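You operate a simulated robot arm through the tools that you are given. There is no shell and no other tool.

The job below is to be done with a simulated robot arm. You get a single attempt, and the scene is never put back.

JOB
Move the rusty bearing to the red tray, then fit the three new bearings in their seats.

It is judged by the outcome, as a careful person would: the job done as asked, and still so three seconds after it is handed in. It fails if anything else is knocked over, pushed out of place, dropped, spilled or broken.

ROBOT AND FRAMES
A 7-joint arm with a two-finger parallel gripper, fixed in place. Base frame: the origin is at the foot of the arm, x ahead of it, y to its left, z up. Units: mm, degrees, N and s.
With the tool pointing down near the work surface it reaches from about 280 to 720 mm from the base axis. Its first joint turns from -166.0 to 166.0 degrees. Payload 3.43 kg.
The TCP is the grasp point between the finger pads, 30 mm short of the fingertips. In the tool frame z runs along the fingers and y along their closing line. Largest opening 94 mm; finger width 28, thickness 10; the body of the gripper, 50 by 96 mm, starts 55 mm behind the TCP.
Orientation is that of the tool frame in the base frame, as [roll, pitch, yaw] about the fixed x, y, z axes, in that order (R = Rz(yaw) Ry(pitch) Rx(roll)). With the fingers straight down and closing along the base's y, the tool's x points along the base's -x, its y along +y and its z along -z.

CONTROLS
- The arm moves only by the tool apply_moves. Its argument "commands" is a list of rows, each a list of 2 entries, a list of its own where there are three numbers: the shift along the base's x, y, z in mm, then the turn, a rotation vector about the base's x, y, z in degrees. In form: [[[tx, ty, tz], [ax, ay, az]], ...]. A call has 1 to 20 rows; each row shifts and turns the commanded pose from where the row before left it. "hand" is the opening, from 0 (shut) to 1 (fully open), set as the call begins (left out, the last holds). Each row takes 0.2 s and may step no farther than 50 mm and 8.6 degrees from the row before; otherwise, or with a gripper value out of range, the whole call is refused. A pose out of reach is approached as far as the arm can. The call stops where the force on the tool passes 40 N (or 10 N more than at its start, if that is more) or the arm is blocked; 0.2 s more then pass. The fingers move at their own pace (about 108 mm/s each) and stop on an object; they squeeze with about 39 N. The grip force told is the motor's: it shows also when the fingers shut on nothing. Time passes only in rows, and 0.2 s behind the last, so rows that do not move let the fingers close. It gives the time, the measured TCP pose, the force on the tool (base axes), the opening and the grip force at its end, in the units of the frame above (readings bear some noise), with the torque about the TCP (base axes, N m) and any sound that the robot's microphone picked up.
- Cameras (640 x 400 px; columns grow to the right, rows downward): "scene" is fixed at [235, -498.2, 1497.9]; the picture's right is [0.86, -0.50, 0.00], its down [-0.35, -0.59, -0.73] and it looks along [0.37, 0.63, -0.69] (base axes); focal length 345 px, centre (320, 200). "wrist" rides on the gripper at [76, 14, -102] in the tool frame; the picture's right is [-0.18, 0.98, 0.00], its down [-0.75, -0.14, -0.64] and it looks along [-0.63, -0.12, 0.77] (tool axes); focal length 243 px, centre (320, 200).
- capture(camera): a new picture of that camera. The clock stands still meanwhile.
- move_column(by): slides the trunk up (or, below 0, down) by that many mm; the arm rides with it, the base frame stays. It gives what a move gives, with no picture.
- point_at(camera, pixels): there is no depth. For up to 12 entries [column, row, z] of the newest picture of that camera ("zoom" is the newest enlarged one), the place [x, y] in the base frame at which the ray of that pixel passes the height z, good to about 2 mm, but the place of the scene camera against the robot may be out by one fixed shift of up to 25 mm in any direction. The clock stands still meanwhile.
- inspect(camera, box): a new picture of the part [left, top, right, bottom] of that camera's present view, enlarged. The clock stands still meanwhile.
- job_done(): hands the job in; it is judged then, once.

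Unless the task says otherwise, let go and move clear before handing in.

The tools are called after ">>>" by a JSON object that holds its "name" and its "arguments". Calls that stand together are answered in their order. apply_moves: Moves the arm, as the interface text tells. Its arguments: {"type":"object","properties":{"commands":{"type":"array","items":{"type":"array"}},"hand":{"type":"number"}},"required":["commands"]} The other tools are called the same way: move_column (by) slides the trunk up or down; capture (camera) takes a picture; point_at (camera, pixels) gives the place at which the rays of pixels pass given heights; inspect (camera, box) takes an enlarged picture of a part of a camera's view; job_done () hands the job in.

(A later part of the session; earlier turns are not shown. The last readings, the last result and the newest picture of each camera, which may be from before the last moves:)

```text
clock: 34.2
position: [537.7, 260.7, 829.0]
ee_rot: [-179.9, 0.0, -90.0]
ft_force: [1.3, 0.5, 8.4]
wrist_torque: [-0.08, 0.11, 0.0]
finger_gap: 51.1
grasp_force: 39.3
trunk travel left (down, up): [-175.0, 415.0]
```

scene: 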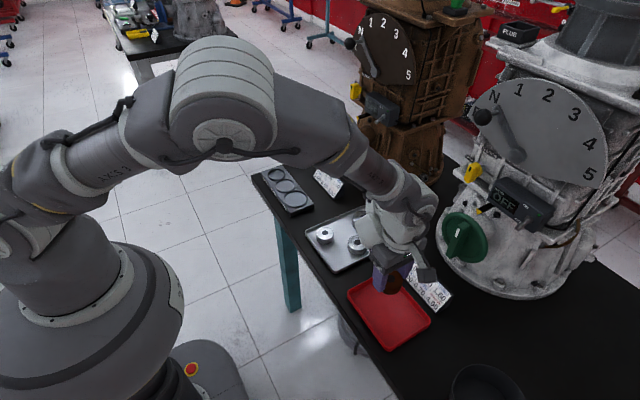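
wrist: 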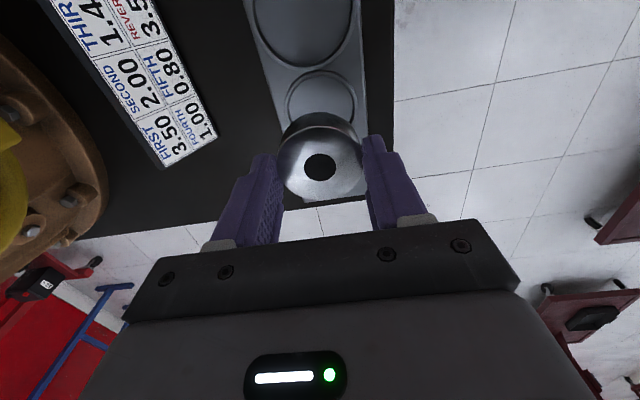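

Contact at 8 N with z commanded 829, close to the expected seat floor. I'll look to see whether it is inside the rim.

>>> {"name": "inspect", "arguments": {"camera": "wrist", "box": [240, 70, 400, 220]}}

>>> {"name": "inspect", "arguments": {"camera": "scene", "box": [260, 150, 320, 210]}}

```text
2.67 times, centred on (320, 145) of wrist
```

zoom: 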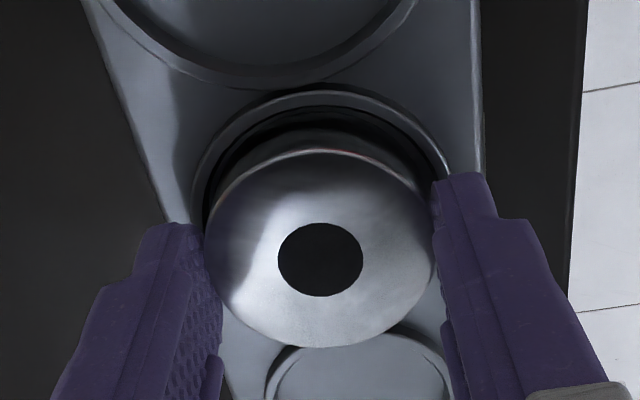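

```text
6.67 times, centred on (290, 180) of scene
```

zoom: 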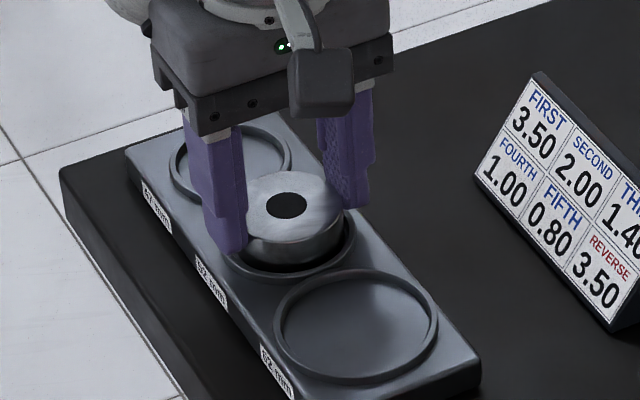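

The bearing looks concentric and inside the dark inner edge of the rim. To be sure it is inside and not on the lip, I'll ease up slightly and probe sideways along y.

>>> {"name": "apply_moves", "arguments": {"commands": [[[0, 0, 0.7], [0, 0, 0]], [[0, 0, 0], [0, 0, 0]]], "hand": 0}}

>>> {"name": "apply_moves", "arguments": {"commands": [[[0, 1, 0], [0, 0, 0]], [[0, 1, 0], [0, 0, 0]], [[0, 0, 0], [0, 0, 0]]], "hand": 0}}

>>> {"name": "apply_moves", "arguments": {"commands": [[[0, 1, 0], [0, 0, 0]], [[0, 0, 0], [0, 0, 0]]], "hand": 0}}

```text
clock: 34.8
position: [537.8, 259.9, 829.5]
ee_rot: [179.9, 0.0, -90.0]
ft_force: [0.1, 1.0, -0.2]
wrist_torque: [0.03, -0.06, 0.02]
finger_gap: 51.0
grasp_force: 39.4
trunk travel left (down, up): [-175.0, 415.0]
```

```text
clock: 35.6
position: [537.6, 261.6, 829.5]
ee_rot: [-180.0, 0.0, -90.0]
ft_force: [0.0, 0.1, -1.5]
wrist_torque: [-0.02, 0.01, -0.03]
finger_gap: 51.0
grasp_force: 39.2
trunk travel left (down, up): [-175.0, 415.0]
```

```text
clock: 36.2
position: [539.3, 261.9, 828.8]
ee_rot: [-180.0, 0.0, -90.0]
ft_force: [-0.3, 0.3, -2.0]
wrist_torque: [0.02, -0.01, 0.0]
finger_gap: 51.1
grasp_force: 38.7
trunk travel left (down, up): [-175.0, 415.0]
```

No side force after 3 mm, so I can't conclude yet. I'll keep probing in +y a little further.

>>> {"name": "apply_moves", "arguments": {"commands": [[[0, 0.7, 0], [0, 0, 0]], [[0, 0.7, 0], [0, 0, 0]], [[0, 0, 0], [0, 0, 0]]], "hand": 0}}

>>> {"name": "inspect", "arguments": {"camera": "wrist", "box": [240, 70, 400, 220]}}

```text
clock: 37.0
position: [537.5, 262.8, 828.9]
ee_rot: [-179.9, 0.0, -90.1]
ft_force: [1.7, -5.3, -1.2]
wrist_torque: [-0.23, -0.1, -0.03]
finger_gap: 51.0
grasp_force: 39.7
trunk travel left (down, up): [-175.0, 415.0]
```

```text
2.67 times, centred on (320, 145) of wrist
```

zoom: 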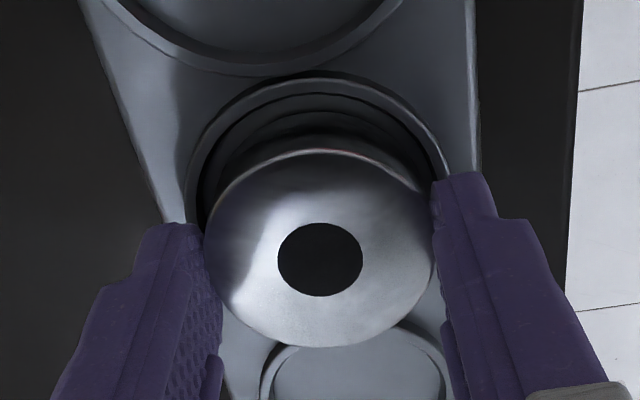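

Side force of −5.3 N at y≈263.3 means the bearing is inside the rim and touching its +y wall. I'll probe the −y side to find the seat centre.

>>> {"name": "apply_moves", "arguments": {"commands": [[[0, -2, 0], [0, 0, 0]], [[0, -2, 0], [0, 0, 0]], [[0, -1.4, 0], [0, 0, 0]], [[0, 0, 0], [0, 0, 0]]], "hand": 0}}

>>> {"name": "apply_moves", "arguments": {"commands": [[[0, -0.7, 0], [0, 0, 0]], [[0, 0, 0], [0, 0, 0]]], "hand": 0}}

>>> {"name": "apply_moves", "arguments": {"commands": [[[0, -0.7, 0], [0, 0, 0]], [[0, 0, 0], [0, 0, 0]]], "hand": 0}}

```text
clock: 38.0
position: [538.0, 258.1, 829.8]
ee_rot: [180.0, -0.1, -90.1]
ft_force: [-0.4, 0.0, -2.2]
wrist_torque: [0.01, 0.0, 0.01]
finger_gap: 50.9
grasp_force: 38.8
trunk travel left (down, up): [-175.0, 415.0]
```

```text
clock: 38.6
position: [536.8, 259.9, 829.0]
ee_rot: [-180.0, 0.0, -90.0]
ft_force: [1.4, 2.3, -1.6]
wrist_torque: [0.09, -0.05, 0.02]
finger_gap: 50.9
grasp_force: 38.9
trunk travel left (down, up): [-175.0, 415.0]
```

```text
clock: 39.2
position: [538.2, 257.8, 829.5]
ee_rot: [180.0, 0.1, -90.1]
ft_force: [-0.1, 5.7, -1.7]
wrist_torque: [0.23, -0.02, 0.03]
finger_gap: 51.0
grasp_force: 38.3
trunk travel left (down, up): [-175.0, 415.0]
```

Walls are at y≈258.3 and 262.8, so the centre is y≈260.5 with ±2.25 mm of play. I'll centre y and then probe x the same way, since that helps with the other seats.

>>> {"name": "apply_moves", "arguments": {"commands": [[[0, 1.7, 0], [0, 0, 0]], [[0, 1.7, 0], [0, 0, 0]], [[1.5, 0, 0], [0, 0, 0]], [[1, 0, 0], [0, 0, 0]], [[0, 0, 0], [0, 0, 0]]], "hand": 0}}

>>> {"name": "apply_moves", "arguments": {"commands": [[[0.7, 0, 0], [0, 0, 0]], [[0, 0, 0], [0, 0, 0]]], "hand": 0}}

>>> {"name": "apply_moves", "arguments": {"commands": [[[-2, 0, 0], [0, 0, 0]], [[-2, 0, 0], [0, 0, 0]], [[-1.2, 0, 0], [0, 0, 0]], [[0, 0, 0], [0, 0, 0]]], "hand": 0}}

>>> {"name": "apply_moves", "arguments": {"commands": [[[-0.7, 0, 0], [0, 0, 0]], [[0, 0, 0], [0, 0, 0]]], "hand": 0}}

```text
clock: 40.4
position: [539.3, 261.7, 829.2]
ee_rot: [-180.0, 0.0, -90.0]
ft_force: [0.0, 0.2, -1.7]
wrist_torque: [0.02, 0.02, 0.03]
finger_gap: 51.2
grasp_force: 39.0
trunk travel left (down, up): [-175.0, 415.0]
```

```text
clock: 41.0
position: [540.6, 261.0, 828.9]
ee_rot: [-180.0, 0.0, -90.1]
ft_force: [-5.3, 0.3, -3.5]
wrist_torque: [-0.03, 0.26, 0.01]
finger_gap: 50.7
grasp_force: 38.7
trunk travel left (down, up): [-175.0, 415.0]
```

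```text
clock: 42.0
position: [537.3, 259.9, 829.0]
ee_rot: [180.0, 0.0, -90.0]
ft_force: [0.2, 0.6, -1.5]
wrist_torque: [-0.01, -0.01, 0.01]
finger_gap: 50.8
grasp_force: 39.0
trunk travel left (down, up): [-175.0, 415.0]
```

```text
clock: 42.6
position: [535.2, 261.2, 830.1]
ee_rot: [-179.9, 0.0, -90.0]
ft_force: [0.1, -0.1, -1.2]
wrist_torque: [-0.01, 0.0, -0.01]
finger_gap: 51.1
grasp_force: 39.5
trunk travel left (down, up): [-175.0, 415.0]
```

The +x wall is at about 540.6, and there is nothing yet at 535.4. One more step in −x.

>>> {"name": "apply_moves", "arguments": {"commands": [[[-0.7, 0, 0], [0, 0, 0]], [[0, 0, 0], [0, 0, 0]]], "hand": 0}}

>>> {"name": "inspect", "arguments": {"camera": "wrist", "box": [240, 70, 400, 220]}}

```text
clock: 43.2
position: [536.0, 260.8, 830.0]
ee_rot: [-180.0, 0.0, -90.1]
ft_force: [8.6, 1.1, 0.5]
wrist_torque: [0.07, -0.25, -0.03]
finger_gap: 50.6
grasp_force: 38.2
trunk travel left (down, up): [-175.0, 415.0]
```

```text
2.67 times, centred on (320, 145) of wrist
```

zoom: 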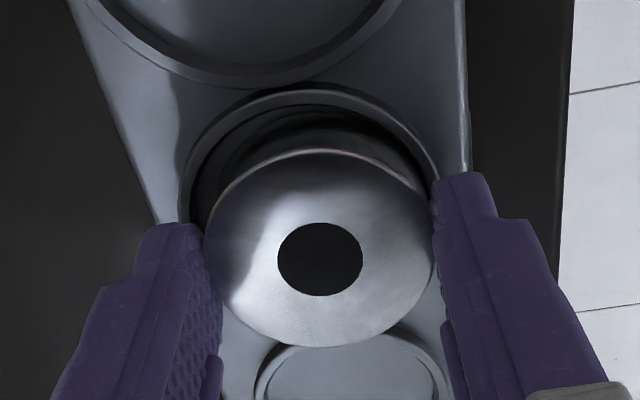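

The −x wall is at about 535.3, so the seat centre is x≈537.9 and y≈260.5 (TCP). I'll centre there, lower to light contact and release with a small opening.

>>> {"name": "apply_moves", "arguments": {"commands": [[[1.6, 0, 0], [0, 0, 0]], [[1.6, 0, 0], [0, 0, 0]], [[0, 0, -0.5], [0, 0, 0]], [[0, 0, -0.3], [0, 0, 0]], [[0, 0, 0], [0, 0, 0]]], "hand": 0}}

```text
clock: 44.4
position: [537.3, 261.4, 829.3]
ee_rot: [-179.9, 0.0, -90.0]
ft_force: [-3.9, 0.9, 12.6]
wrist_torque: [-0.07, 0.35, -0.02]
finger_gap: 51.1
grasp_force: 39.5
trunk travel left (down, up): [-175.0, 415.0]
```

It presses on the seat floor with 12.6 N. I'll release now and raise the gripper.

>>> {"name": "apply_moves", "arguments": {"commands": [[[0, 0, 0.5], [0, 0, 0]], [[0, 0, 0], [0, 0, 0]], [[0, 0, 0], [0, 0, 0]]], "hand": 0.8}}

>>> {"name": "apply_moves", "arguments": {"commands": [[[0, 0, 5], [0, 0, 0]], [[0, 0, 10], [0, 0, 0]], [[0, 0, 15], [0, 0, 0]], [[0, 0, 20], [0, 0, 0]], [[0, 0, 20], [0, 0, 0]], [[0, 0, 0], [0, 0, 0]]], "hand": 1}}

>>> {"name": "inspect", "arguments": {"camera": "wrist", "box": [230, 20, 410, 220]}}

>>> {"name": "inspect", "arguments": {"camera": "scene", "box": [240, 150, 340, 220]}}

```text
clock: 45.2
position: [538.4, 260.8, 828.4]
ee_rot: [-180.0, 0.0, -90.0]
ft_force: [0.0, 0.4, 0.0]
wrist_torque: [0.06, 0.03, -0.02]
finger_gap: 75.1
grasp_force: 0.0
trunk travel left (down, up): [-175.0, 415.0]
```

```text
clock: 46.6
position: [537.2, 260.5, 898.8]
ee_rot: [180.0, 0.0, -90.0]
ft_force: [-0.1, -0.3, 0.4]
wrist_torque: [-0.01, 0.02, -0.03]
finger_gap: 93.9
grasp_force: 0.0
trunk travel left (down, up): [-175.0, 415.0]
```

```text
2.00 times, centred on (320, 120) of wrist
```

zoom: 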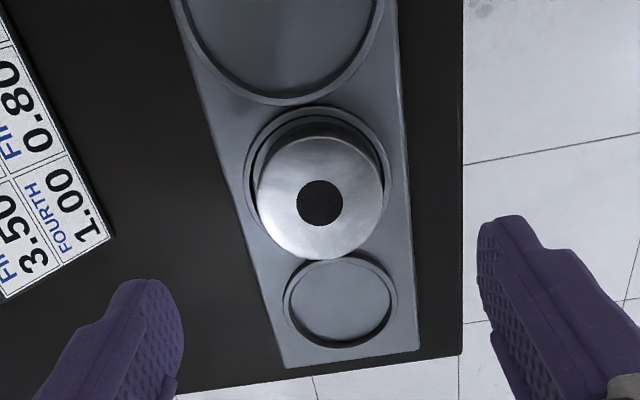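

```text
5.71 times, centred on (290, 185) of scene
```

zoom: 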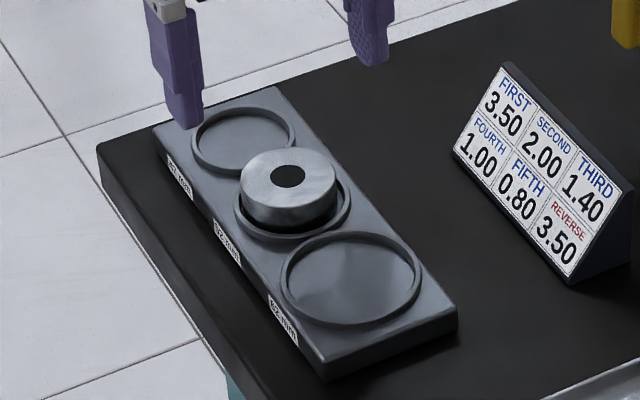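

Bearing A sits level inside the 52 rim. Bearing C is near the tray's −x wall, so I'll turn the tool back to close along y and go over C.

>>> {"name": "apply_moves", "arguments": {"commands": [[[0.6, -19.5, 0], [0, 0, -7.5]], [[0.6, -19.5, 0], [0, 0, -7.5]], [[0.6, -19.5, 0], [0, 0, -7.5]], [[0.6, -19.5, 0], [0, 0, -7.5]], [[0.6, -19.5, 0], [0, 0, -7.5]], [[0.6, -19.5, 0], [0, 0, -7.5]], [[0.6, -19.5, 0], [0, 0, -7.5]], [[0.6, -19.5, 0], [0, 0, -7.5]], [[0.6, -19.5, 0], [0, 0, -7.5]], [[0.6, -19.5, 0], [0, 0, -7.5]], [[0.6, -19.5, 0], [0, 0, -7.5]], [[0.5, -19, 0], [0, 0, -7.5]], [[0, 0, 0], [0, 0, 0]], [[0, 0, 0], [0, 0, 0]]], "hand": 1}}

>>> {"name": "capture", "arguments": {"camera": "wrist"}}

>>> {"name": "inspect", "arguments": {"camera": "wrist", "box": [230, 60, 420, 240]}}

>>> {"name": "inspect", "arguments": {"camera": "scene", "box": [290, 190, 420, 290]}}

```text
clock: 49.6
position: [546.5, 27.5, 899.4]
ee_rot: [-180.0, 0.1, 179.9]
ft_force: [0.5, -0.4, -0.6]
wrist_torque: [0.04, -0.03, 0.0]
finger_gap: 93.9
grasp_force: 0.0
trunk travel left (down, up): [-175.0, 415.0]
```

```text
taken
```

wrist: 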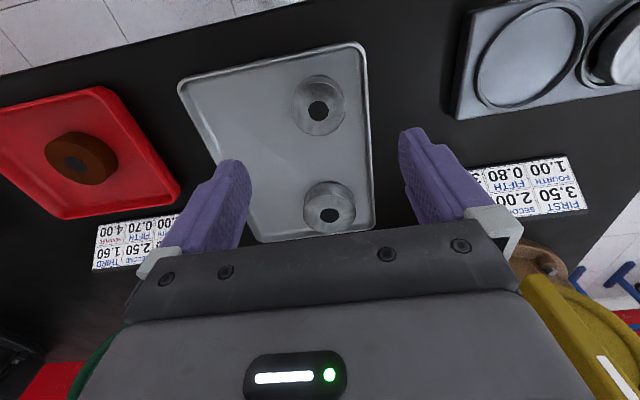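

```text
2.22 times, centred on (325, 150) of wrist
```

zoom: 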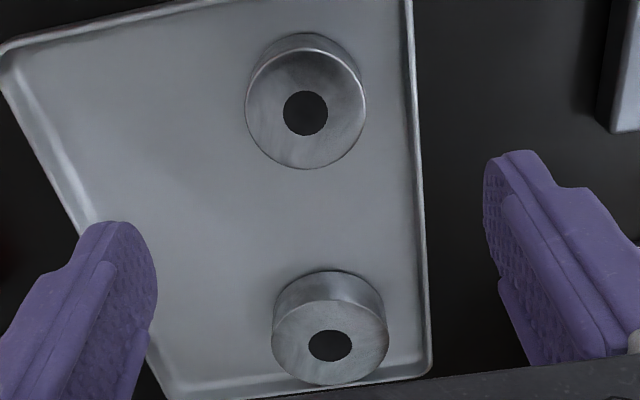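

```text
4.00 times, centred on (355, 240) of scene
```

zoom: 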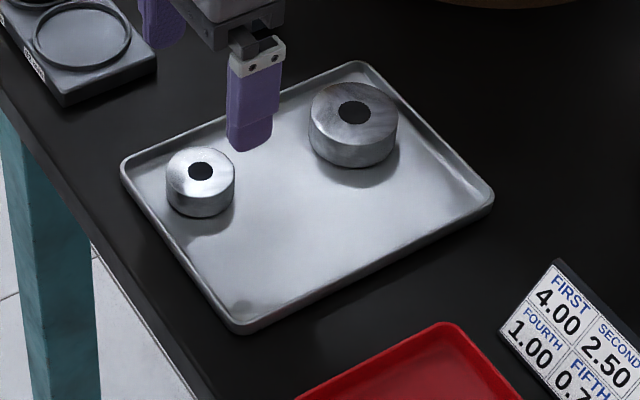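

C's bore at px (318.7,110.8) places it at about (541, 26), 46 mm across, and B at about (662, 16.5), 61 mm across. I'll go over C with the fingers opened only to about 55 mm so they clear the tray wall.

>>> {"name": "apply_moves", "arguments": {"commands": [[[-2, -0.7, -15], [0, 0, 0]], [[-2, -0.8, -15], [0, 0, 0]], [[0, 0, -15], [0, 0, 0]], [[0, 0, -5], [0, 0, 0]], [[0, 0, 0], [0, 0, 0]], [[0, 0, 0], [0, 0, 0]]], "hand": 0.58}}

>>> {"name": "inspect", "arguments": {"camera": "wrist", "box": [230, 60, 410, 220]}}

```text
clock: 51.0
position: [541.2, 25.9, 848.7]
ee_rot: [-180.0, 0.0, -179.9]
ft_force: [0.3, -0.5, -1.4]
wrist_torque: [0.02, 0.01, 0.0]
finger_gap: 54.5
grasp_force: 0.0
trunk travel left (down, up): [-175.0, 415.0]
```

```text
2.50 times, centred on (320, 140) of wrist
```

zoom: 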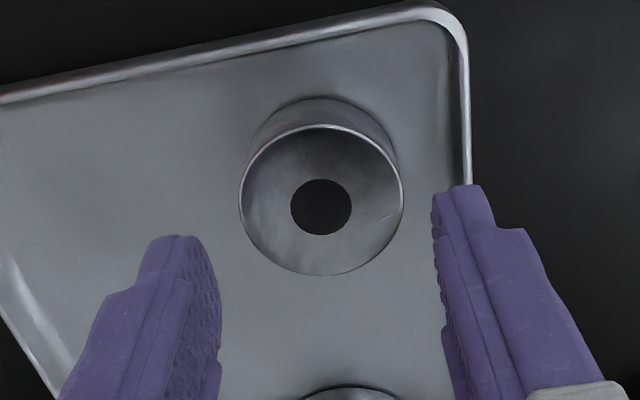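

The bore at (320.4,142.8) matches the tool axis (predicted 143.2). I'll descend to z≈829 and check the finger-to-wall gap.

>>> {"name": "apply_moves", "arguments": {"commands": [[[0, 0, -8], [0, 0, 0]], [[0, 0, -7], [0, 0, 0]], [[0, 0, -7], [0, 0, 0]], [[0, 0, 0], [0, 0, 0]]], "hand": 0.58}}

>>> {"name": "inspect", "arguments": {"camera": "wrist", "box": [230, 60, 410, 220]}}

>>> {"name": "inspect", "arguments": {"camera": "scene", "box": [290, 190, 390, 270]}}

```text
clock: 52.0
position: [540.8, 25.1, 826.8]
ee_rot: [180.0, 0.0, 179.9]
ft_force: [0.1, 0.3, -0.4]
wrist_torque: [-0.02, -0.03, 0.0]
finger_gap: 54.7
grasp_force: 0.1
trunk travel left (down, up): [-175.0, 415.0]
```

```text
2.50 times, centred on (320, 140) of wrist
```

zoom: 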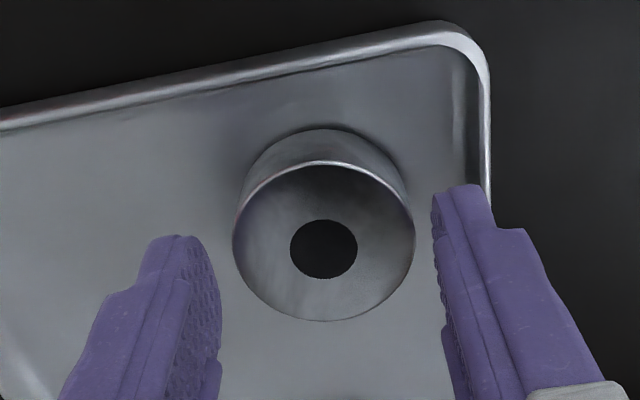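

```text
5.00 times, centred on (340, 230) of scene
```

zoom: 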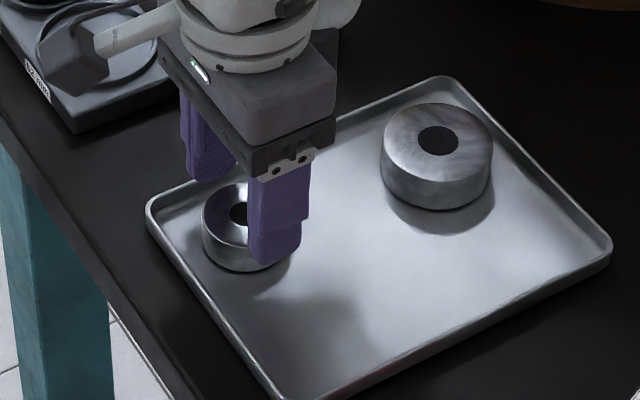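

The finger's outer face is at y≈63 and the wall's inner edge at y≈66.8, so there's about 4 mm of room. I'll go down the last 12 mm and close.

>>> {"name": "apply_moves", "arguments": {"commands": [[[0, 0, -4], [0, 0, 0]], [[0, 0, -4], [0, 0, 0]], [[0, 0, -2.4], [0, 0, 0]], [[0, 0, -2], [0, 0, 0]], [[0, 0, 0], [0, 0, 0]]], "hand": 0.58}}

>>> {"name": "apply_moves", "arguments": {"commands": [[[0, 0, 0], [0, 0, 0]], [[0, 0, 0], [0, 0, 0]], [[0, 0, 0], [0, 0, 0]], [[0, 0, 0], [0, 0, 0]]], "hand": 0}}

>>> {"name": "inspect", "arguments": {"camera": "wrist", "box": [230, 60, 410, 220]}}

```text
clock: 53.2
position: [541.1, 26.8, 815.3]
ee_rot: [180.0, 0.0, 180.0]
ft_force: [-1.1, 0.2, 0.8]
wrist_torque: [-0.01, 0.02, 0.0]
finger_gap: 54.4
grasp_force: 0.1
trunk travel left (down, up): [-175.0, 415.0]
```

```text
clock: 54.2
position: [540.8, 25.9, 814.5]
ee_rot: [-180.0, -0.1, 180.0]
ft_force: [-0.2, -0.3, -0.1]
wrist_torque: [-0.03, 0.0, 0.03]
finger_gap: 45.6
grasp_force: 39.1
trunk travel left (down, up): [-175.0, 415.0]
```

```text
2.50 times, centred on (320, 140) of wrist
```

zoom: 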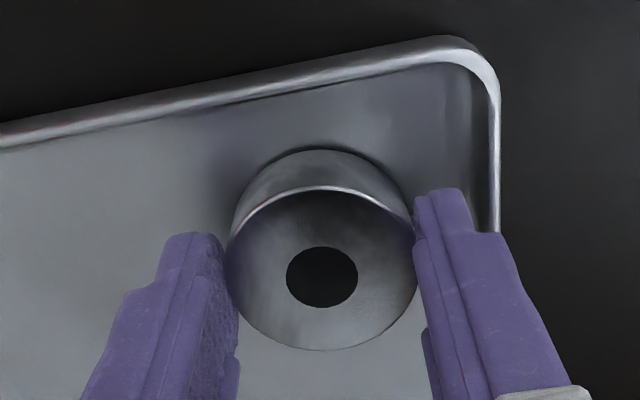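

Grip is 45.6 mm, so C is the 47 mm bearing. I'll lift it, turn the tool 90° on the way, and carry it over the 47 seat.

>>> {"name": "apply_moves", "arguments": {"commands": [[[0, 0, 3], [0, 0, 0]], [[0, 0, 7], [0, 0, 0]], [[0, 0, 15], [0, 0, 0]], [[0, 0, 30], [0, 0, 0]], [[0, 0, 30], [0, 0, 0]], [[-0.3, 24, 0], [0, 0, 7.5]], [[-0.3, 25, 0], [0, 0, 7.5]], [[-0.3, 25, 0], [0, 0, 7.5]], [[-0.3, 25, 0], [0, 0, 7.5]], [[-0.3, 25, 0], [0, 0, 7.5]], [[-0.3, 25, 0], [0, 0, 7.5]], [[-0.3, 25, 0], [0, 0, 7.5]], [[-0.3, 25, 0], [0, 0, 7.5]], [[-0.3, 25, 0], [0, 0, 7.5]], [[-0.3, 25, 0], [0, 0, 7.5]], [[-0.1, 25, 0], [0, 0, 7.5]], [[0, 20.7, 0], [0, 0, 7.5]], [[0, 0, 0], [0, 0, 0]], [[0, 0, 0], [0, 0, 0]]], "hand": 0}}

>>> {"name": "capture", "arguments": {"camera": "wrist"}}

>>> {"name": "inspect", "arguments": {"camera": "wrist", "box": [230, 30, 410, 220]}}

```text
clock: 58.2
position: [537.1, 320.3, 900.5]
ee_rot: [-180.0, 0.0, -90.0]
ft_force: [0.8, 0.6, -1.4]
wrist_torque: [-0.03, 0.03, -0.01]
finger_gap: 46.0
grasp_force: 38.7
trunk travel left (down, up): [-175.0, 415.0]
```

```text
taken
```

wrist: 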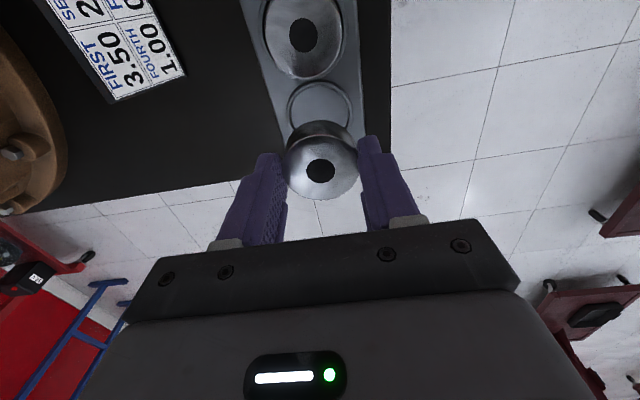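

```text
2.11 times, centred on (320, 125) of wrist
```

zoom: 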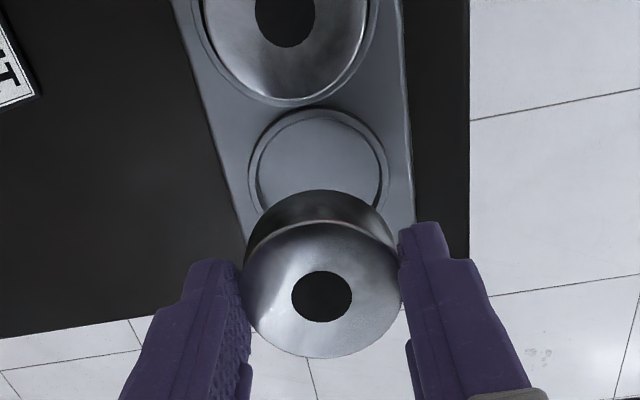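

The 47 seat's rim spans 249–389 in the zoom, centred on the bearing in x. I'll descend to about 9 mm above the seat and check again.

>>> {"name": "apply_moves", "arguments": {"commands": [[[0, 0.5, -20], [0, 0, 0]], [[0, 0, -20], [0, 0, 0]], [[0, 0, -15], [0, 0, 0]], [[0, 0, -7], [0, 0, 0]], [[0, 0, 0], [0, 0, 0]]], "hand": 0}}

>>> {"name": "inspect", "arguments": {"camera": "wrist", "box": [240, 70, 400, 220]}}

>>> {"name": "inspect", "arguments": {"camera": "scene", "box": [240, 140, 340, 220]}}

```text
clock: 59.4
position: [537.4, 320.5, 838.5]
ee_rot: [-179.9, 0.0, -90.0]
ft_force: [0.1, -0.2, -2.0]
wrist_torque: [-0.03, -0.02, 0.02]
finger_gap: 45.7
grasp_force: 38.7
trunk travel left (down, up): [-175.0, 415.0]
```

```text
2.67 times, centred on (320, 145) of wrist
```

zoom: 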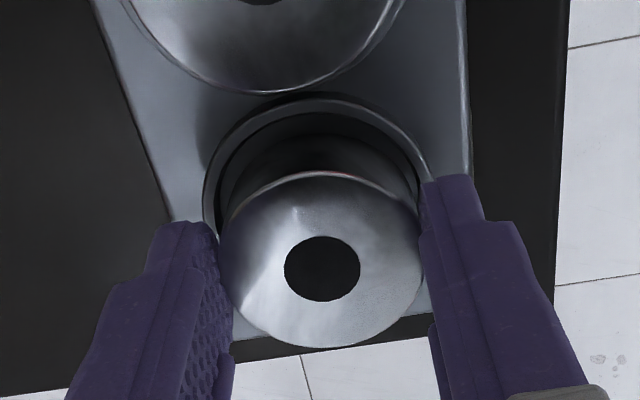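

```text
5.00 times, centred on (290, 180) of scene
```

zoom: 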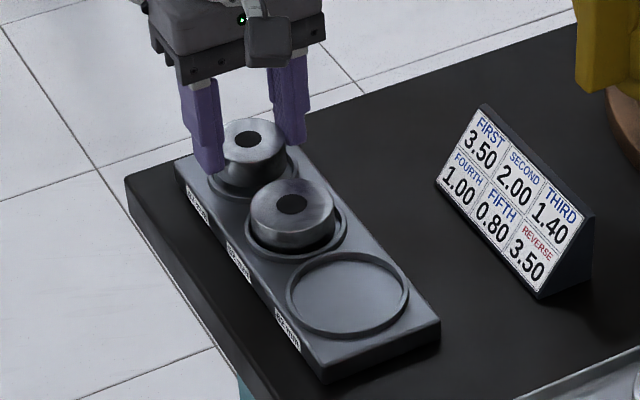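

The rim's near edge (zoom y≈93) and the bearing's bore (322,269) suggest the bearing is within 1 mm of concentric. I'll shift y +0.5 and lower gently.

>>> {"name": "apply_moves", "arguments": {"commands": [[[0, 0.5, -2], [0, 0, 0]], [[0, 0, -2], [0, 0, 0]], [[0, 0, -2], [0, 0, 0]], [[0, 0, -1], [0, 0, 0]], [[0, 0, 0], [0, 0, 0]]], "hand": 0}}

>>> {"name": "inspect", "arguments": {"camera": "wrist", "box": [240, 70, 400, 220]}}

```text
clock: 60.6
position: [537.2, 321.9, 830.7]
ee_rot: [179.9, 0.0, -90.0]
ft_force: [-0.2, 1.0, -2.0]
wrist_torque: [-0.02, 0.01, -0.01]
finger_gap: 45.9
grasp_force: 39.0
trunk travel left (down, up): [-175.0, 415.0]
```

```text
2.67 times, centred on (320, 145) of wrist
```

zoom: 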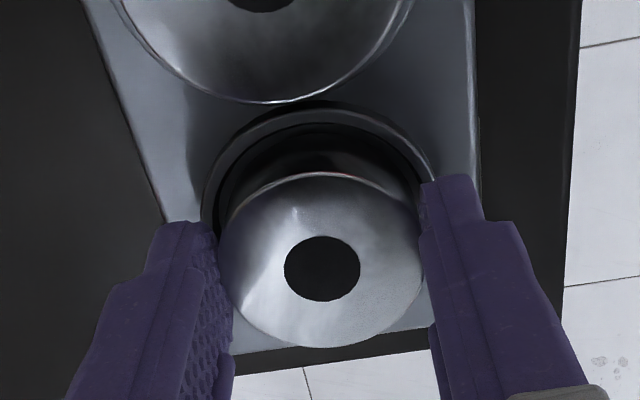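

Still free and concentric. I'll lower the last couple of millimetres until it touches.

>>> {"name": "apply_moves", "arguments": {"commands": [[[0, 0, -0.8], [0, 0, 0]], [[0, 0, -0.8], [0, 0, 0]], [[0, 0, 0], [0, 0, 0]]], "hand": 0}}

>>> {"name": "apply_moves", "arguments": {"commands": [[[0, 0, -0.7], [0, 0, 0]], [[0, 0, 0], [0, 0, 0]]], "hand": 0}}

```text
clock: 61.4
position: [537.5, 322.3, 828.7]
ee_rot: [-180.0, 0.0, -90.0]
ft_force: [-0.7, -0.3, -0.7]
wrist_torque: [0.0, 0.02, -0.03]
finger_gap: 45.7
grasp_force: 38.9
trunk travel left (down, up): [-175.0, 415.0]
```

```text
clock: 62.0
position: [538.5, 321.8, 827.9]
ee_rot: [-179.8, 0.1, -90.0]
ft_force: [0.5, 1.9, 10.6]
wrist_torque: [-0.06, 0.22, 0.02]
finger_gap: 45.5
grasp_force: 38.9
trunk travel left (down, up): [-175.0, 415.0]
```

Contact comes at z≈829.5, the same 14.3 mm above the pick height as for A, so it's on the seat floor. I'll ease up and probe y to centre it.

>>> {"name": "apply_moves", "arguments": {"commands": [[[0, 0, 0.8], [0, 0, 0]], [[0, 1, 0], [0, 0, 0]], [[0, 0.7, 0], [0, 0, 0]], [[0, 0, 0], [0, 0, 0]]], "hand": 0}}

>>> {"name": "apply_moves", "arguments": {"commands": [[[0, 0.7, 0], [0, 0, 0]], [[0, 0, 0], [0, 0, 0]]], "hand": 0}}

>>> {"name": "apply_moves", "arguments": {"commands": [[[0, -1.5, 0], [0, 0, 0]], [[0, -2, 0], [0, 0, 0]], [[0, -0.5, 0], [0, 0, 0]], [[0, 0, 0], [0, 0, 0]]], "hand": 0}}

>>> {"name": "apply_moves", "arguments": {"commands": [[[0, -0.7, 0], [0, 0, 0]], [[0, 0, 0], [0, 0, 0]]], "hand": 0}}

```text
clock: 63.0
position: [538.2, 322.9, 829.8]
ee_rot: [-180.0, 0.0, -90.0]
ft_force: [-0.3, -1.7, 3.6]
wrist_torque: [-0.02, 0.01, -0.03]
finger_gap: 45.9
grasp_force: 38.6
trunk travel left (down, up): [-175.0, 415.0]
```

```text
clock: 63.6
position: [537.7, 323.4, 829.2]
ee_rot: [179.8, 0.0, -90.1]
ft_force: [-0.5, -3.7, -0.8]
wrist_torque: [-0.17, -0.06, 0.01]
finger_gap: 45.5
grasp_force: 38.9
trunk travel left (down, up): [-175.0, 415.0]
```

```text
clock: 64.6
position: [537.6, 319.8, 828.7]
ee_rot: [179.9, -0.1, -90.0]
ft_force: [0.3, -0.1, -1.3]
wrist_torque: [0.01, 0.02, 0.03]
finger_gap: 45.9
grasp_force: 38.9
trunk travel left (down, up): [-175.0, 415.0]
```

```text
clock: 65.2
position: [538.3, 319.0, 828.9]
ee_rot: [-180.0, 0.1, -89.9]
ft_force: [-0.3, 0.9, -1.6]
wrist_torque: [0.01, 0.01, -0.03]
finger_gap: 46.0
grasp_force: 39.1
trunk travel left (down, up): [-175.0, 415.0]
```

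+y wall contact is near 323.0 and −y contact is only just starting at 318.9. One more step to confirm.

>>> {"name": "apply_moves", "arguments": {"commands": [[[0, -0.7, 0], [0, 0, 0]], [[0, 0, 0], [0, 0, 0]]], "hand": 0}}

```text
clock: 65.8
position: [538.9, 319.2, 828.9]
ee_rot: [-179.9, -0.1, -89.9]
ft_force: [1.3, 3.6, -2.0]
wrist_torque: [0.07, -0.06, 0.01]
finger_gap: 45.7
grasp_force: 39.3
trunk travel left (down, up): [-175.0, 415.0]
```

The seat centre is y≈320.9. I'll centre, lower to light contact and release.

>>> {"name": "apply_moves", "arguments": {"commands": [[[0, 1.4, 0], [0, 0, 0]], [[0, 1.3, 0], [0, 0, 0]], [[0, 0, -0.6], [0, 0, 0]], [[0, 0, 0], [0, 0, 0]]], "hand": 0}}

>>> {"name": "inspect", "arguments": {"camera": "wrist", "box": [240, 70, 400, 220]}}

```text
clock: 66.8
position: [537.5, 321.5, 829.6]
ee_rot: [-180.0, -0.1, -90.0]
ft_force: [-0.1, -1.0, 6.8]
wrist_torque: [-0.08, 0.11, -0.06]
finger_gap: 45.6
grasp_force: 39.2
trunk travel left (down, up): [-175.0, 415.0]
```

```text
2.67 times, centred on (320, 145) of wrist
```

zoom: 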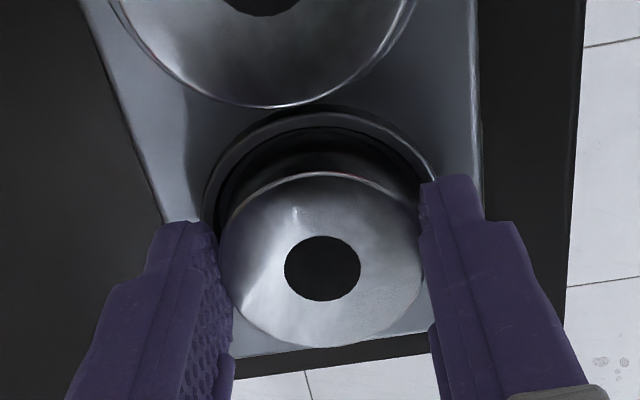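

The bearing rests on the floor (6.8 N) and looks concentric with its rim (202–440). I'll release and rise.

>>> {"name": "apply_moves", "arguments": {"commands": [[[0, 0, 0.3], [0, 0, 0]], [[0, 0, 0], [0, 0, 0]], [[0, 0, 0], [0, 0, 0]]], "hand": 0.75}}

>>> {"name": "apply_moves", "arguments": {"commands": [[[0, 0, 5], [0, 0, 0]], [[0, 0, 10], [0, 0, 0]], [[0, 0, 15], [0, 0, 0]], [[0, 0, 20], [0, 0, 0]], [[0, 0, 20], [0, 0, 0]], [[0, 0, 0], [0, 0, 0]]], "hand": 0.75}}

>>> {"name": "inspect", "arguments": {"camera": "wrist", "box": [230, 20, 410, 220]}}

>>> {"name": "inspect", "arguments": {"camera": "scene", "box": [240, 150, 340, 220]}}

```text
clock: 67.6
position: [538.5, 321.6, 828.2]
ee_rot: [-180.0, 0.0, -89.9]
ft_force: [-0.1, 0.2, -0.1]
wrist_torque: [0.04, -0.01, -0.01]
finger_gap: 70.3
grasp_force: 0.0
trunk travel left (down, up): [-175.0, 415.0]
```

```text
clock: 69.0
position: [539.1, 321.2, 899.7]
ee_rot: [179.9, 0.0, -90.0]
ft_force: [-0.2, 0.8, 0.6]
wrist_torque: [0.01, -0.02, -0.01]
finger_gap: 70.8
grasp_force: 0.1
trunk travel left (down, up): [-175.0, 415.0]
```

```text
2.00 times, centred on (320, 120) of wrist
```

zoom: 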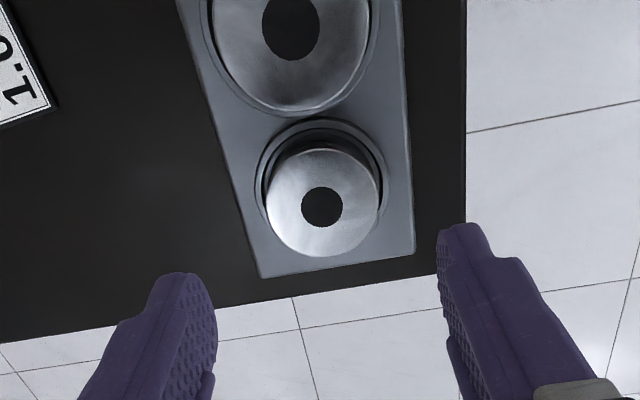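

```text
5.71 times, centred on (290, 185) of scene
```

zoom: 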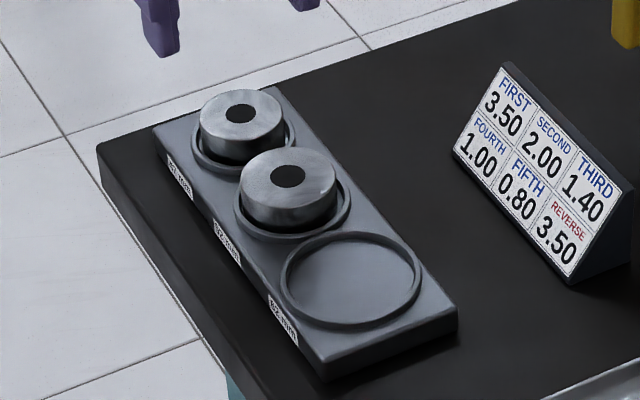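

Both new bearings sit level in their rims. Next I'll turn back to close along y and go over the largest bearing, B, at about (662, 16.5).

>>> {"name": "apply_moves", "arguments": {"commands": [[[5, -25.4, 0], [0, 0, -7.5]], [[8, -25.4, 0], [0, 0, -7.5]], [[10, -25.4, 0], [0, 0, -7.5]], [[11, -25.4, 0], [0, 0, -7.5]], [[11, -25.4, 0], [0, 0, -7.5]], [[11.4, -25.4, 0], [0, 0, -7.5]], [[11.4, -25.4, 0], [0, 0, -7.5]], [[11.4, -25.4, 0], [0, 0, -7.5]], [[11.4, -25.4, 0], [0, 0, -7.5]], [[11.4, -25.4, 0], [0, 0, -7.5]], [[11.4, -25.4, 0], [0, 0, -7.5]], [[10.7, -25, 0], [0, 0, -7.5]], [[0, 0, 0], [0, 0, 0]], [[0, 0, 0], [0, 0, 0]]], "hand": 0.78}}

>>> {"name": "capture", "arguments": {"camera": "wrist"}}

>>> {"name": "inspect", "arguments": {"camera": "wrist", "box": [230, 40, 410, 220]}}

>>> {"name": "capture", "arguments": {"camera": "scene"}}

```text
clock: 72.0
position: [661.2, 17.0, 897.5]
ee_rot: [-180.0, 0.0, 179.9]
ft_force: [-0.3, 0.5, 0.1]
wrist_torque: [-0.01, -0.01, -0.01]
finger_gap: 73.2
grasp_force: 0.0
trunk travel left (down, up): [-175.0, 415.0]
```

```text
taken
```

wrist: 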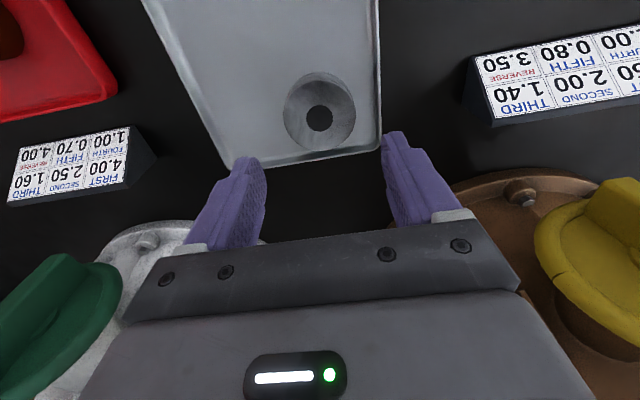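

```text
2.22 times, centred on (320, 130) of wrist
```

zoom: 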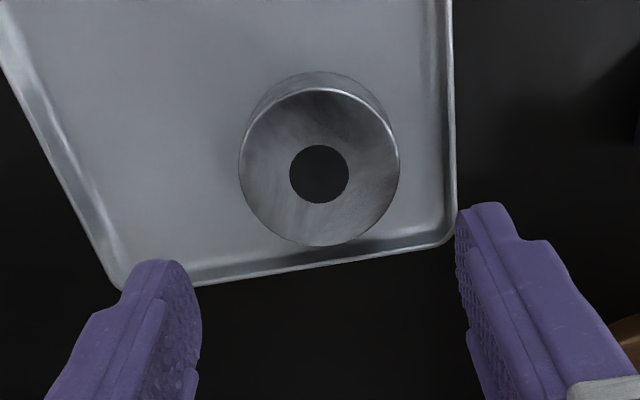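

```text
taken
```

scene: 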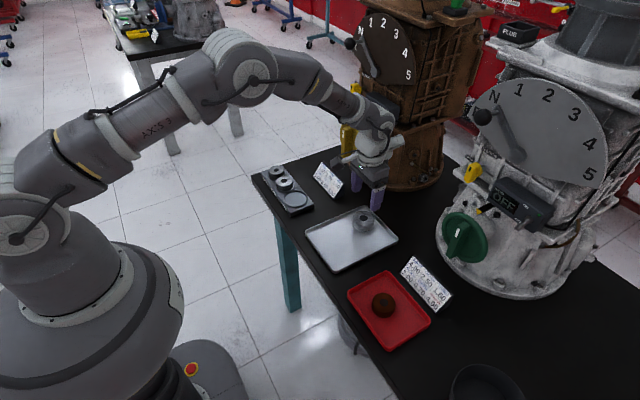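

B's bore at px (319.6,118.3) is nearly on the tool axis (predicted 116.4), about 1.5 mm further in x. I'll shift x +1.2 and descend.

>>> {"name": "apply_moves", "arguments": {"commands": [[[1.2, 0, -15], [0, 0, 0]], [[0, 0, -15], [0, 0, 0]], [[0, 0, -15], [0, 0, 0]], [[0, 0, -12], [0, 0, 0]], [[0, 0, -10], [0, 0, 0]], [[0, 0, 0], [0, 0, 0]]], "hand": 0.78}}

>>> {"name": "inspect", "arguments": {"camera": "wrist", "box": [230, 60, 410, 220]}}

>>> {"name": "inspect", "arguments": {"camera": "scene", "box": [310, 180, 410, 260]}}

```text
clock: 73.4
position: [662.3, 17.5, 832.0]
ee_rot: [-180.0, 0.0, -180.0]
ft_force: [0.6, -0.1, -0.4]
wrist_torque: [0.0, -0.02, -0.01]
finger_gap: 73.3
grasp_force: 0.1
trunk travel left (down, up): [-175.0, 415.0]
```

```text
2.50 times, centred on (320, 140) of wrist
```

zoom: 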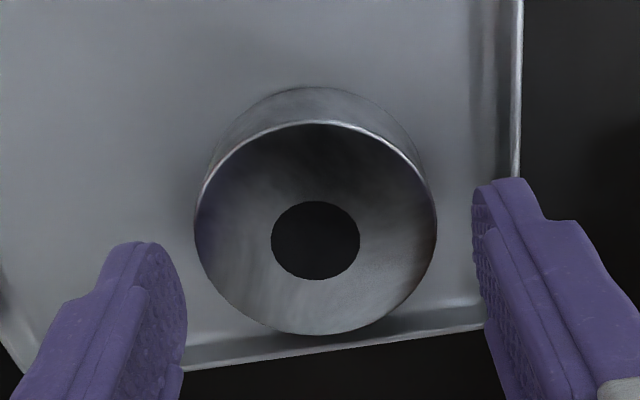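

```text
5.00 times, centred on (360, 220) of scene
```

zoom: 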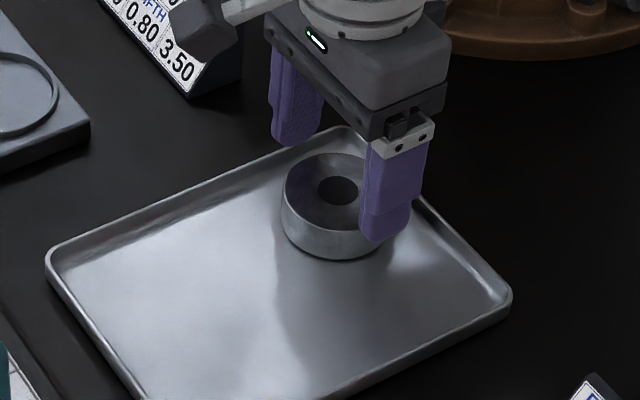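

The bore at (318.4,156) shows B about 1 mm toward −y of the axis. I'll shift y −0.7, go down to z≈815.4 and close.

>>> {"name": "apply_moves", "arguments": {"commands": [[[0, -0.7, -5], [0, 0, 0]], [[0, 0, -5], [0, 0, 0]], [[0, 0, -4], [0, 0, 0]], [[0, 0, -3.2], [0, 0, 0]], [[0, 0, 0], [0, 0, 0]]], "hand": 0.78}}

>>> {"name": "inspect", "arguments": {"camera": "wrist", "box": [230, 60, 410, 220]}}

```text
clock: 74.6
position: [663.0, 15.6, 814.4]
ee_rot: [-179.9, 0.1, 180.0]
ft_force: [-0.8, -0.1, 0.4]
wrist_torque: [-0.01, 0.02, -0.03]
finger_gap: 73.3
grasp_force: 0.0
trunk travel left (down, up): [-175.0, 415.0]
```

```text
2.50 times, centred on (320, 140) of wrist
```

zoom: 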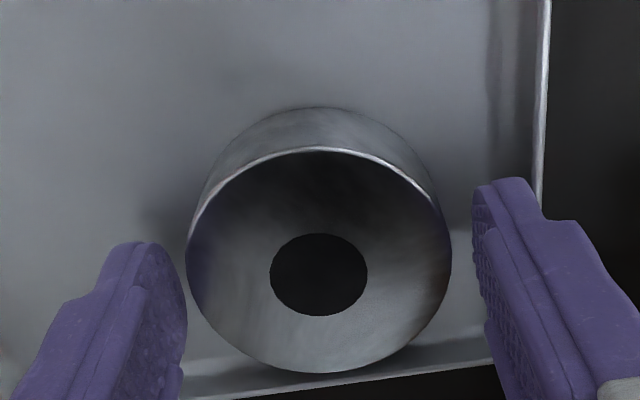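

The bore (319.6,169.6) is on the axis with no contact force. I'll close on B.

>>> {"name": "apply_moves", "arguments": {"commands": [[[0, 0, 0], [0, 0, 0]], [[0, 0, 0], [0, 0, 0]], [[0, 0, 0], [0, 0, 0]], [[0, 0, 0], [0, 0, 0]]], "hand": 0}}

>>> {"name": "inspect", "arguments": {"camera": "wrist", "box": [230, 60, 410, 220]}}

```text
clock: 75.6
position: [662.5, 16.6, 815.6]
ee_rot: [-180.0, 0.0, -180.0]
ft_force: [-1.2, 1.5, 0.3]
wrist_torque: [0.04, -0.01, 0.03]
finger_gap: 61.1
grasp_force: 39.2
trunk travel left (down, up): [-175.0, 415.0]
```

```text
2.50 times, centred on (320, 140) of wrist
```

zoom: 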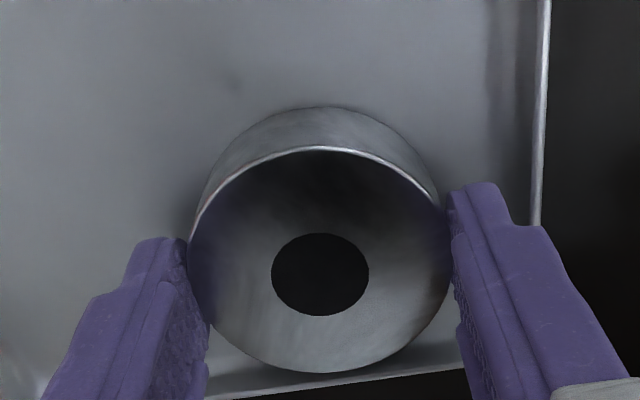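

Grip is 61.1 mm, the 62 mm bearing. I'll lift it clear of the tray wall, turn the tool 90° and carry it to the 62 seat near (538, 188.5).

>>> {"name": "apply_moves", "arguments": {"commands": [[[0, 0, 3], [0, 0, 0]], [[0, 0, 7], [0, 0, 0]], [[0, 0, 15], [0, 0, 0]], [[0, 0, 30], [0, 0, 0]], [[0, 0, 30], [0, 0, 0]], [[-10.4, 14.4, 0], [0, 0, 7.5]], [[-10.4, 14.4, 0], [0, 0, 7.5]], [[-10.4, 14.4, 0], [0, 0, 7.5]], [[-10.4, 14.4, 0], [0, 0, 7.5]], [[-10.4, 14.4, 0], [0, 0, 7.5]], [[-10.4, 14.4, 0], [0, 0, 7.5]], [[-10.4, 14.4, 0], [0, 0, 7.5]], [[-10.4, 14.4, 0], [0, 0, 7.5]], [[-10.4, 14.4, 0], [0, 0, 7.5]], [[-10.4, 14.4, 0], [0, 0, 7.5]], [[-10.4, 14.4, 0], [0, 0, 7.5]], [[-10.9, 14.3, 0], [0, 0, 7.5]], [[0, 0, 0], [0, 0, 0]], [[0, 0, 0], [0, 0, 0]]], "hand": 0}}

>>> {"name": "capture", "arguments": {"camera": "wrist"}}

>>> {"name": "inspect", "arguments": {"camera": "wrist", "box": [230, 30, 410, 220]}}

>>> {"name": "capture", "arguments": {"camera": "scene"}}

```text
clock: 79.6
position: [537.3, 189.0, 901.5]
ee_rot: [180.0, -0.1, -89.9]
ft_force: [0.3, 0.4, -2.8]
wrist_torque: [-0.04, 0.0, 0.01]
finger_gap: 61.1
grasp_force: 38.9
trunk travel left (down, up): [-175.0, 415.0]
```

```text
taken
```

wrist: 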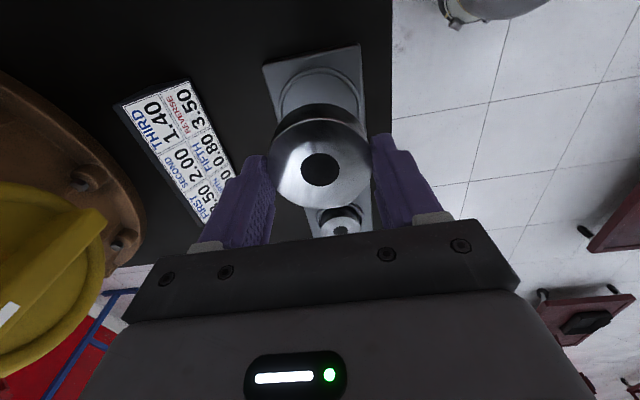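

```text
2.11 times, centred on (320, 125) of wrist
```

zoom: 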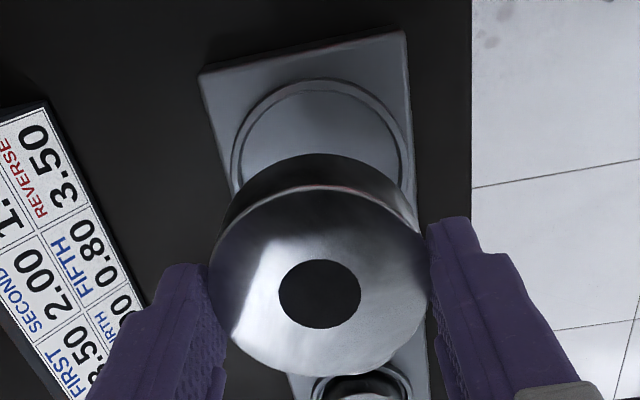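

```text
taken
```

scene: 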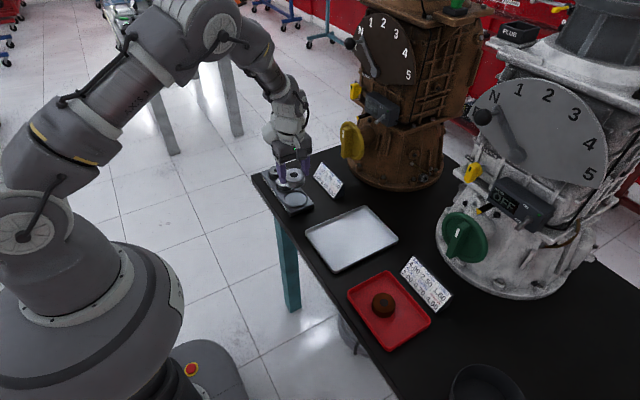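

The 62 rim's near edge (zoom y≈76) agrees with y≈188.5, and the rim's centre (322) suggests x about 0.5 mm lower. I'll descend to 9 mm above the seat and check.

>>> {"name": "apply_moves", "arguments": {"commands": [[[-0.4, 0, -20], [0, 0, 0]], [[0, 0, -20], [0, 0, 0]], [[0, 0, -15], [0, 0, 0]], [[0, 0, -7], [0, 0, 0]], [[0, 0, 0], [0, 0, 0]]], "hand": 0}}

>>> {"name": "inspect", "arguments": {"camera": "wrist", "box": [240, 70, 400, 220]}}

>>> {"name": "inspect", "arguments": {"camera": "scene", "box": [240, 140, 340, 220]}}

```text
clock: 80.8
position: [537.1, 190.1, 838.0]
ee_rot: [180.0, -0.1, -89.9]
ft_force: [0.1, 0.2, -2.5]
wrist_torque: [0.03, 0.02, 0.0]
finger_gap: 61.2
grasp_force: 39.2
trunk travel left (down, up): [-175.0, 415.0]
```

```text
2.67 times, centred on (320, 145) of wrist
```

zoom: 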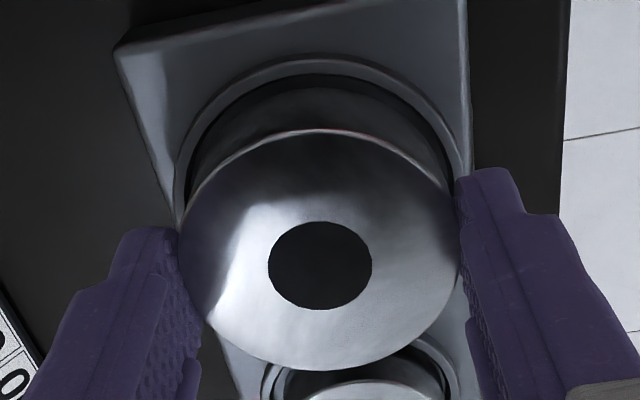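

```text
5.00 times, centred on (290, 180) of scene
```

zoom: 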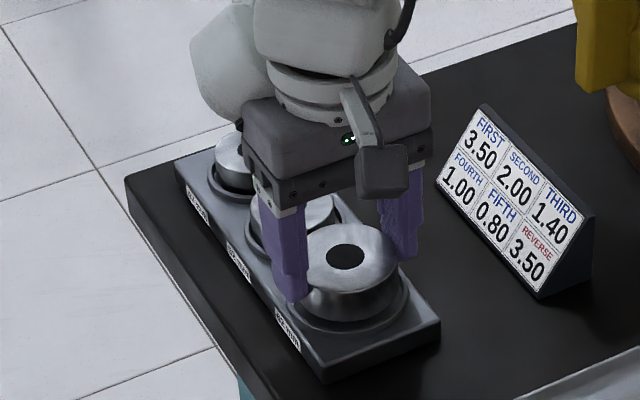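

The rim spans 176–470 (centre 323 against the bore at 320), and the near edge suggests the seat is about 0.8 mm further in +y. I'll correct x −0.4 and y +0.8, then lower.

>>> {"name": "apply_moves", "arguments": {"commands": [[[-0.4, 0.8, -2], [0, 0, 0]], [[0, 0, -2], [0, 0, 0]], [[0, 0, -2], [0, 0, 0]], [[0, 0, -1], [0, 0, 0]], [[0, 0, 0], [0, 0, 0]]], "hand": 0}}

>>> {"name": "inspect", "arguments": {"camera": "wrist", "box": [240, 70, 400, 220]}}

```text
clock: 82.0
position: [535.4, 189.4, 830.1]
ee_rot: [-180.0, 0.0, -89.9]
ft_force: [-0.3, 0.2, -3.3]
wrist_torque: [0.01, 0.02, 0.0]
finger_gap: 61.0
grasp_force: 38.6
trunk travel left (down, up): [-175.0, 415.0]
```

```text
2.67 times, centred on (320, 145) of wrist
```

zoom: 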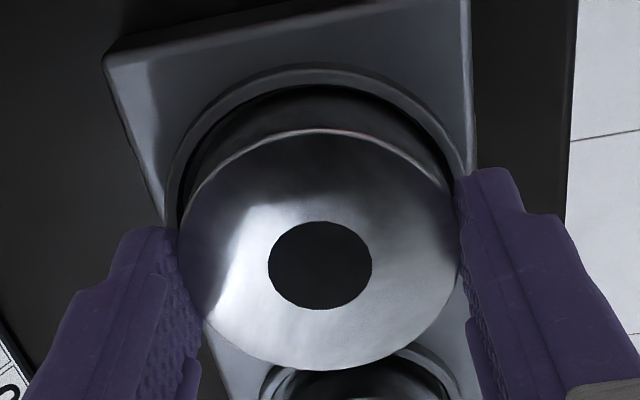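

The rim now spans about 168–473, centred on the bore at 320. I'll lower the last steps to contact.

>>> {"name": "apply_moves", "arguments": {"commands": [[[0, 0, -0.8], [0, 0, 0]], [[0, 0, -0.8], [0, 0, 0]], [[0, 0, 0], [0, 0, 0]]], "hand": 0}}

>>> {"name": "apply_moves", "arguments": {"commands": [[[0, 0, -0.7], [0, 0, 0]], [[0, 0, 0], [0, 0, 0]]], "hand": 0}}

```text
clock: 82.8
position: [536.8, 189.0, 828.9]
ee_rot: [180.0, 0.0, -90.2]
ft_force: [-0.5, 0.6, -0.7]
wrist_torque: [-0.05, 0.03, -0.01]
finger_gap: 60.9
grasp_force: 39.0
trunk travel left (down, up): [-175.0, 415.0]
```

```text
clock: 83.4
position: [537.5, 189.4, 829.2]
ee_rot: [-180.0, 0.1, -90.0]
ft_force: [0.9, -0.3, 4.9]
wrist_torque: [-0.08, 0.15, 0.01]
finger_gap: 61.1
grasp_force: 39.5
trunk travel left (down, up): [-175.0, 415.0]
```

Contact is at the same height as with the others (z≈829.5), so it's on the floor. I'll probe y to centre it.

>>> {"name": "apply_moves", "arguments": {"commands": [[[0, 0, 0.8], [0, 0, 0]], [[0, 1, 0], [0, 0, 0]], [[0, 0.7, 0], [0, 0, 0]], [[0, 0, 0], [0, 0, 0]]], "hand": 0}}

>>> {"name": "apply_moves", "arguments": {"commands": [[[0, 0.7, 0], [0, 0, 0]], [[0, 0, 0], [0, 0, 0]]], "hand": 0}}

>>> {"name": "apply_moves", "arguments": {"commands": [[[0, 0.7, 0], [0, 0, 0]], [[0, 0, 0], [0, 0, 0]]], "hand": 0}}

```text
clock: 84.4
position: [536.3, 191.1, 830.4]
ee_rot: [180.0, 0.1, -90.0]
ft_force: [0.1, 0.7, -2.6]
wrist_torque: [-0.01, 0.01, 0.01]
finger_gap: 61.2
grasp_force: 39.1
trunk travel left (down, up): [-175.0, 415.0]
```

```text
clock: 85.0
position: [536.7, 192.2, 830.2]
ee_rot: [-180.0, 0.1, -90.0]
ft_force: [0.4, -0.2, -2.6]
wrist_torque: [0.0, 0.02, 0.01]
finger_gap: 61.0
grasp_force: 40.0
trunk travel left (down, up): [-175.0, 415.0]
```

```text
clock: 85.6
position: [536.8, 192.6, 830.5]
ee_rot: [179.9, -0.1, -90.0]
ft_force: [0.2, -0.1, -2.9]
wrist_torque: [0.0, 0.01, 0.01]
finger_gap: 61.1
grasp_force: 38.9
trunk travel left (down, up): [-175.0, 415.0]
```

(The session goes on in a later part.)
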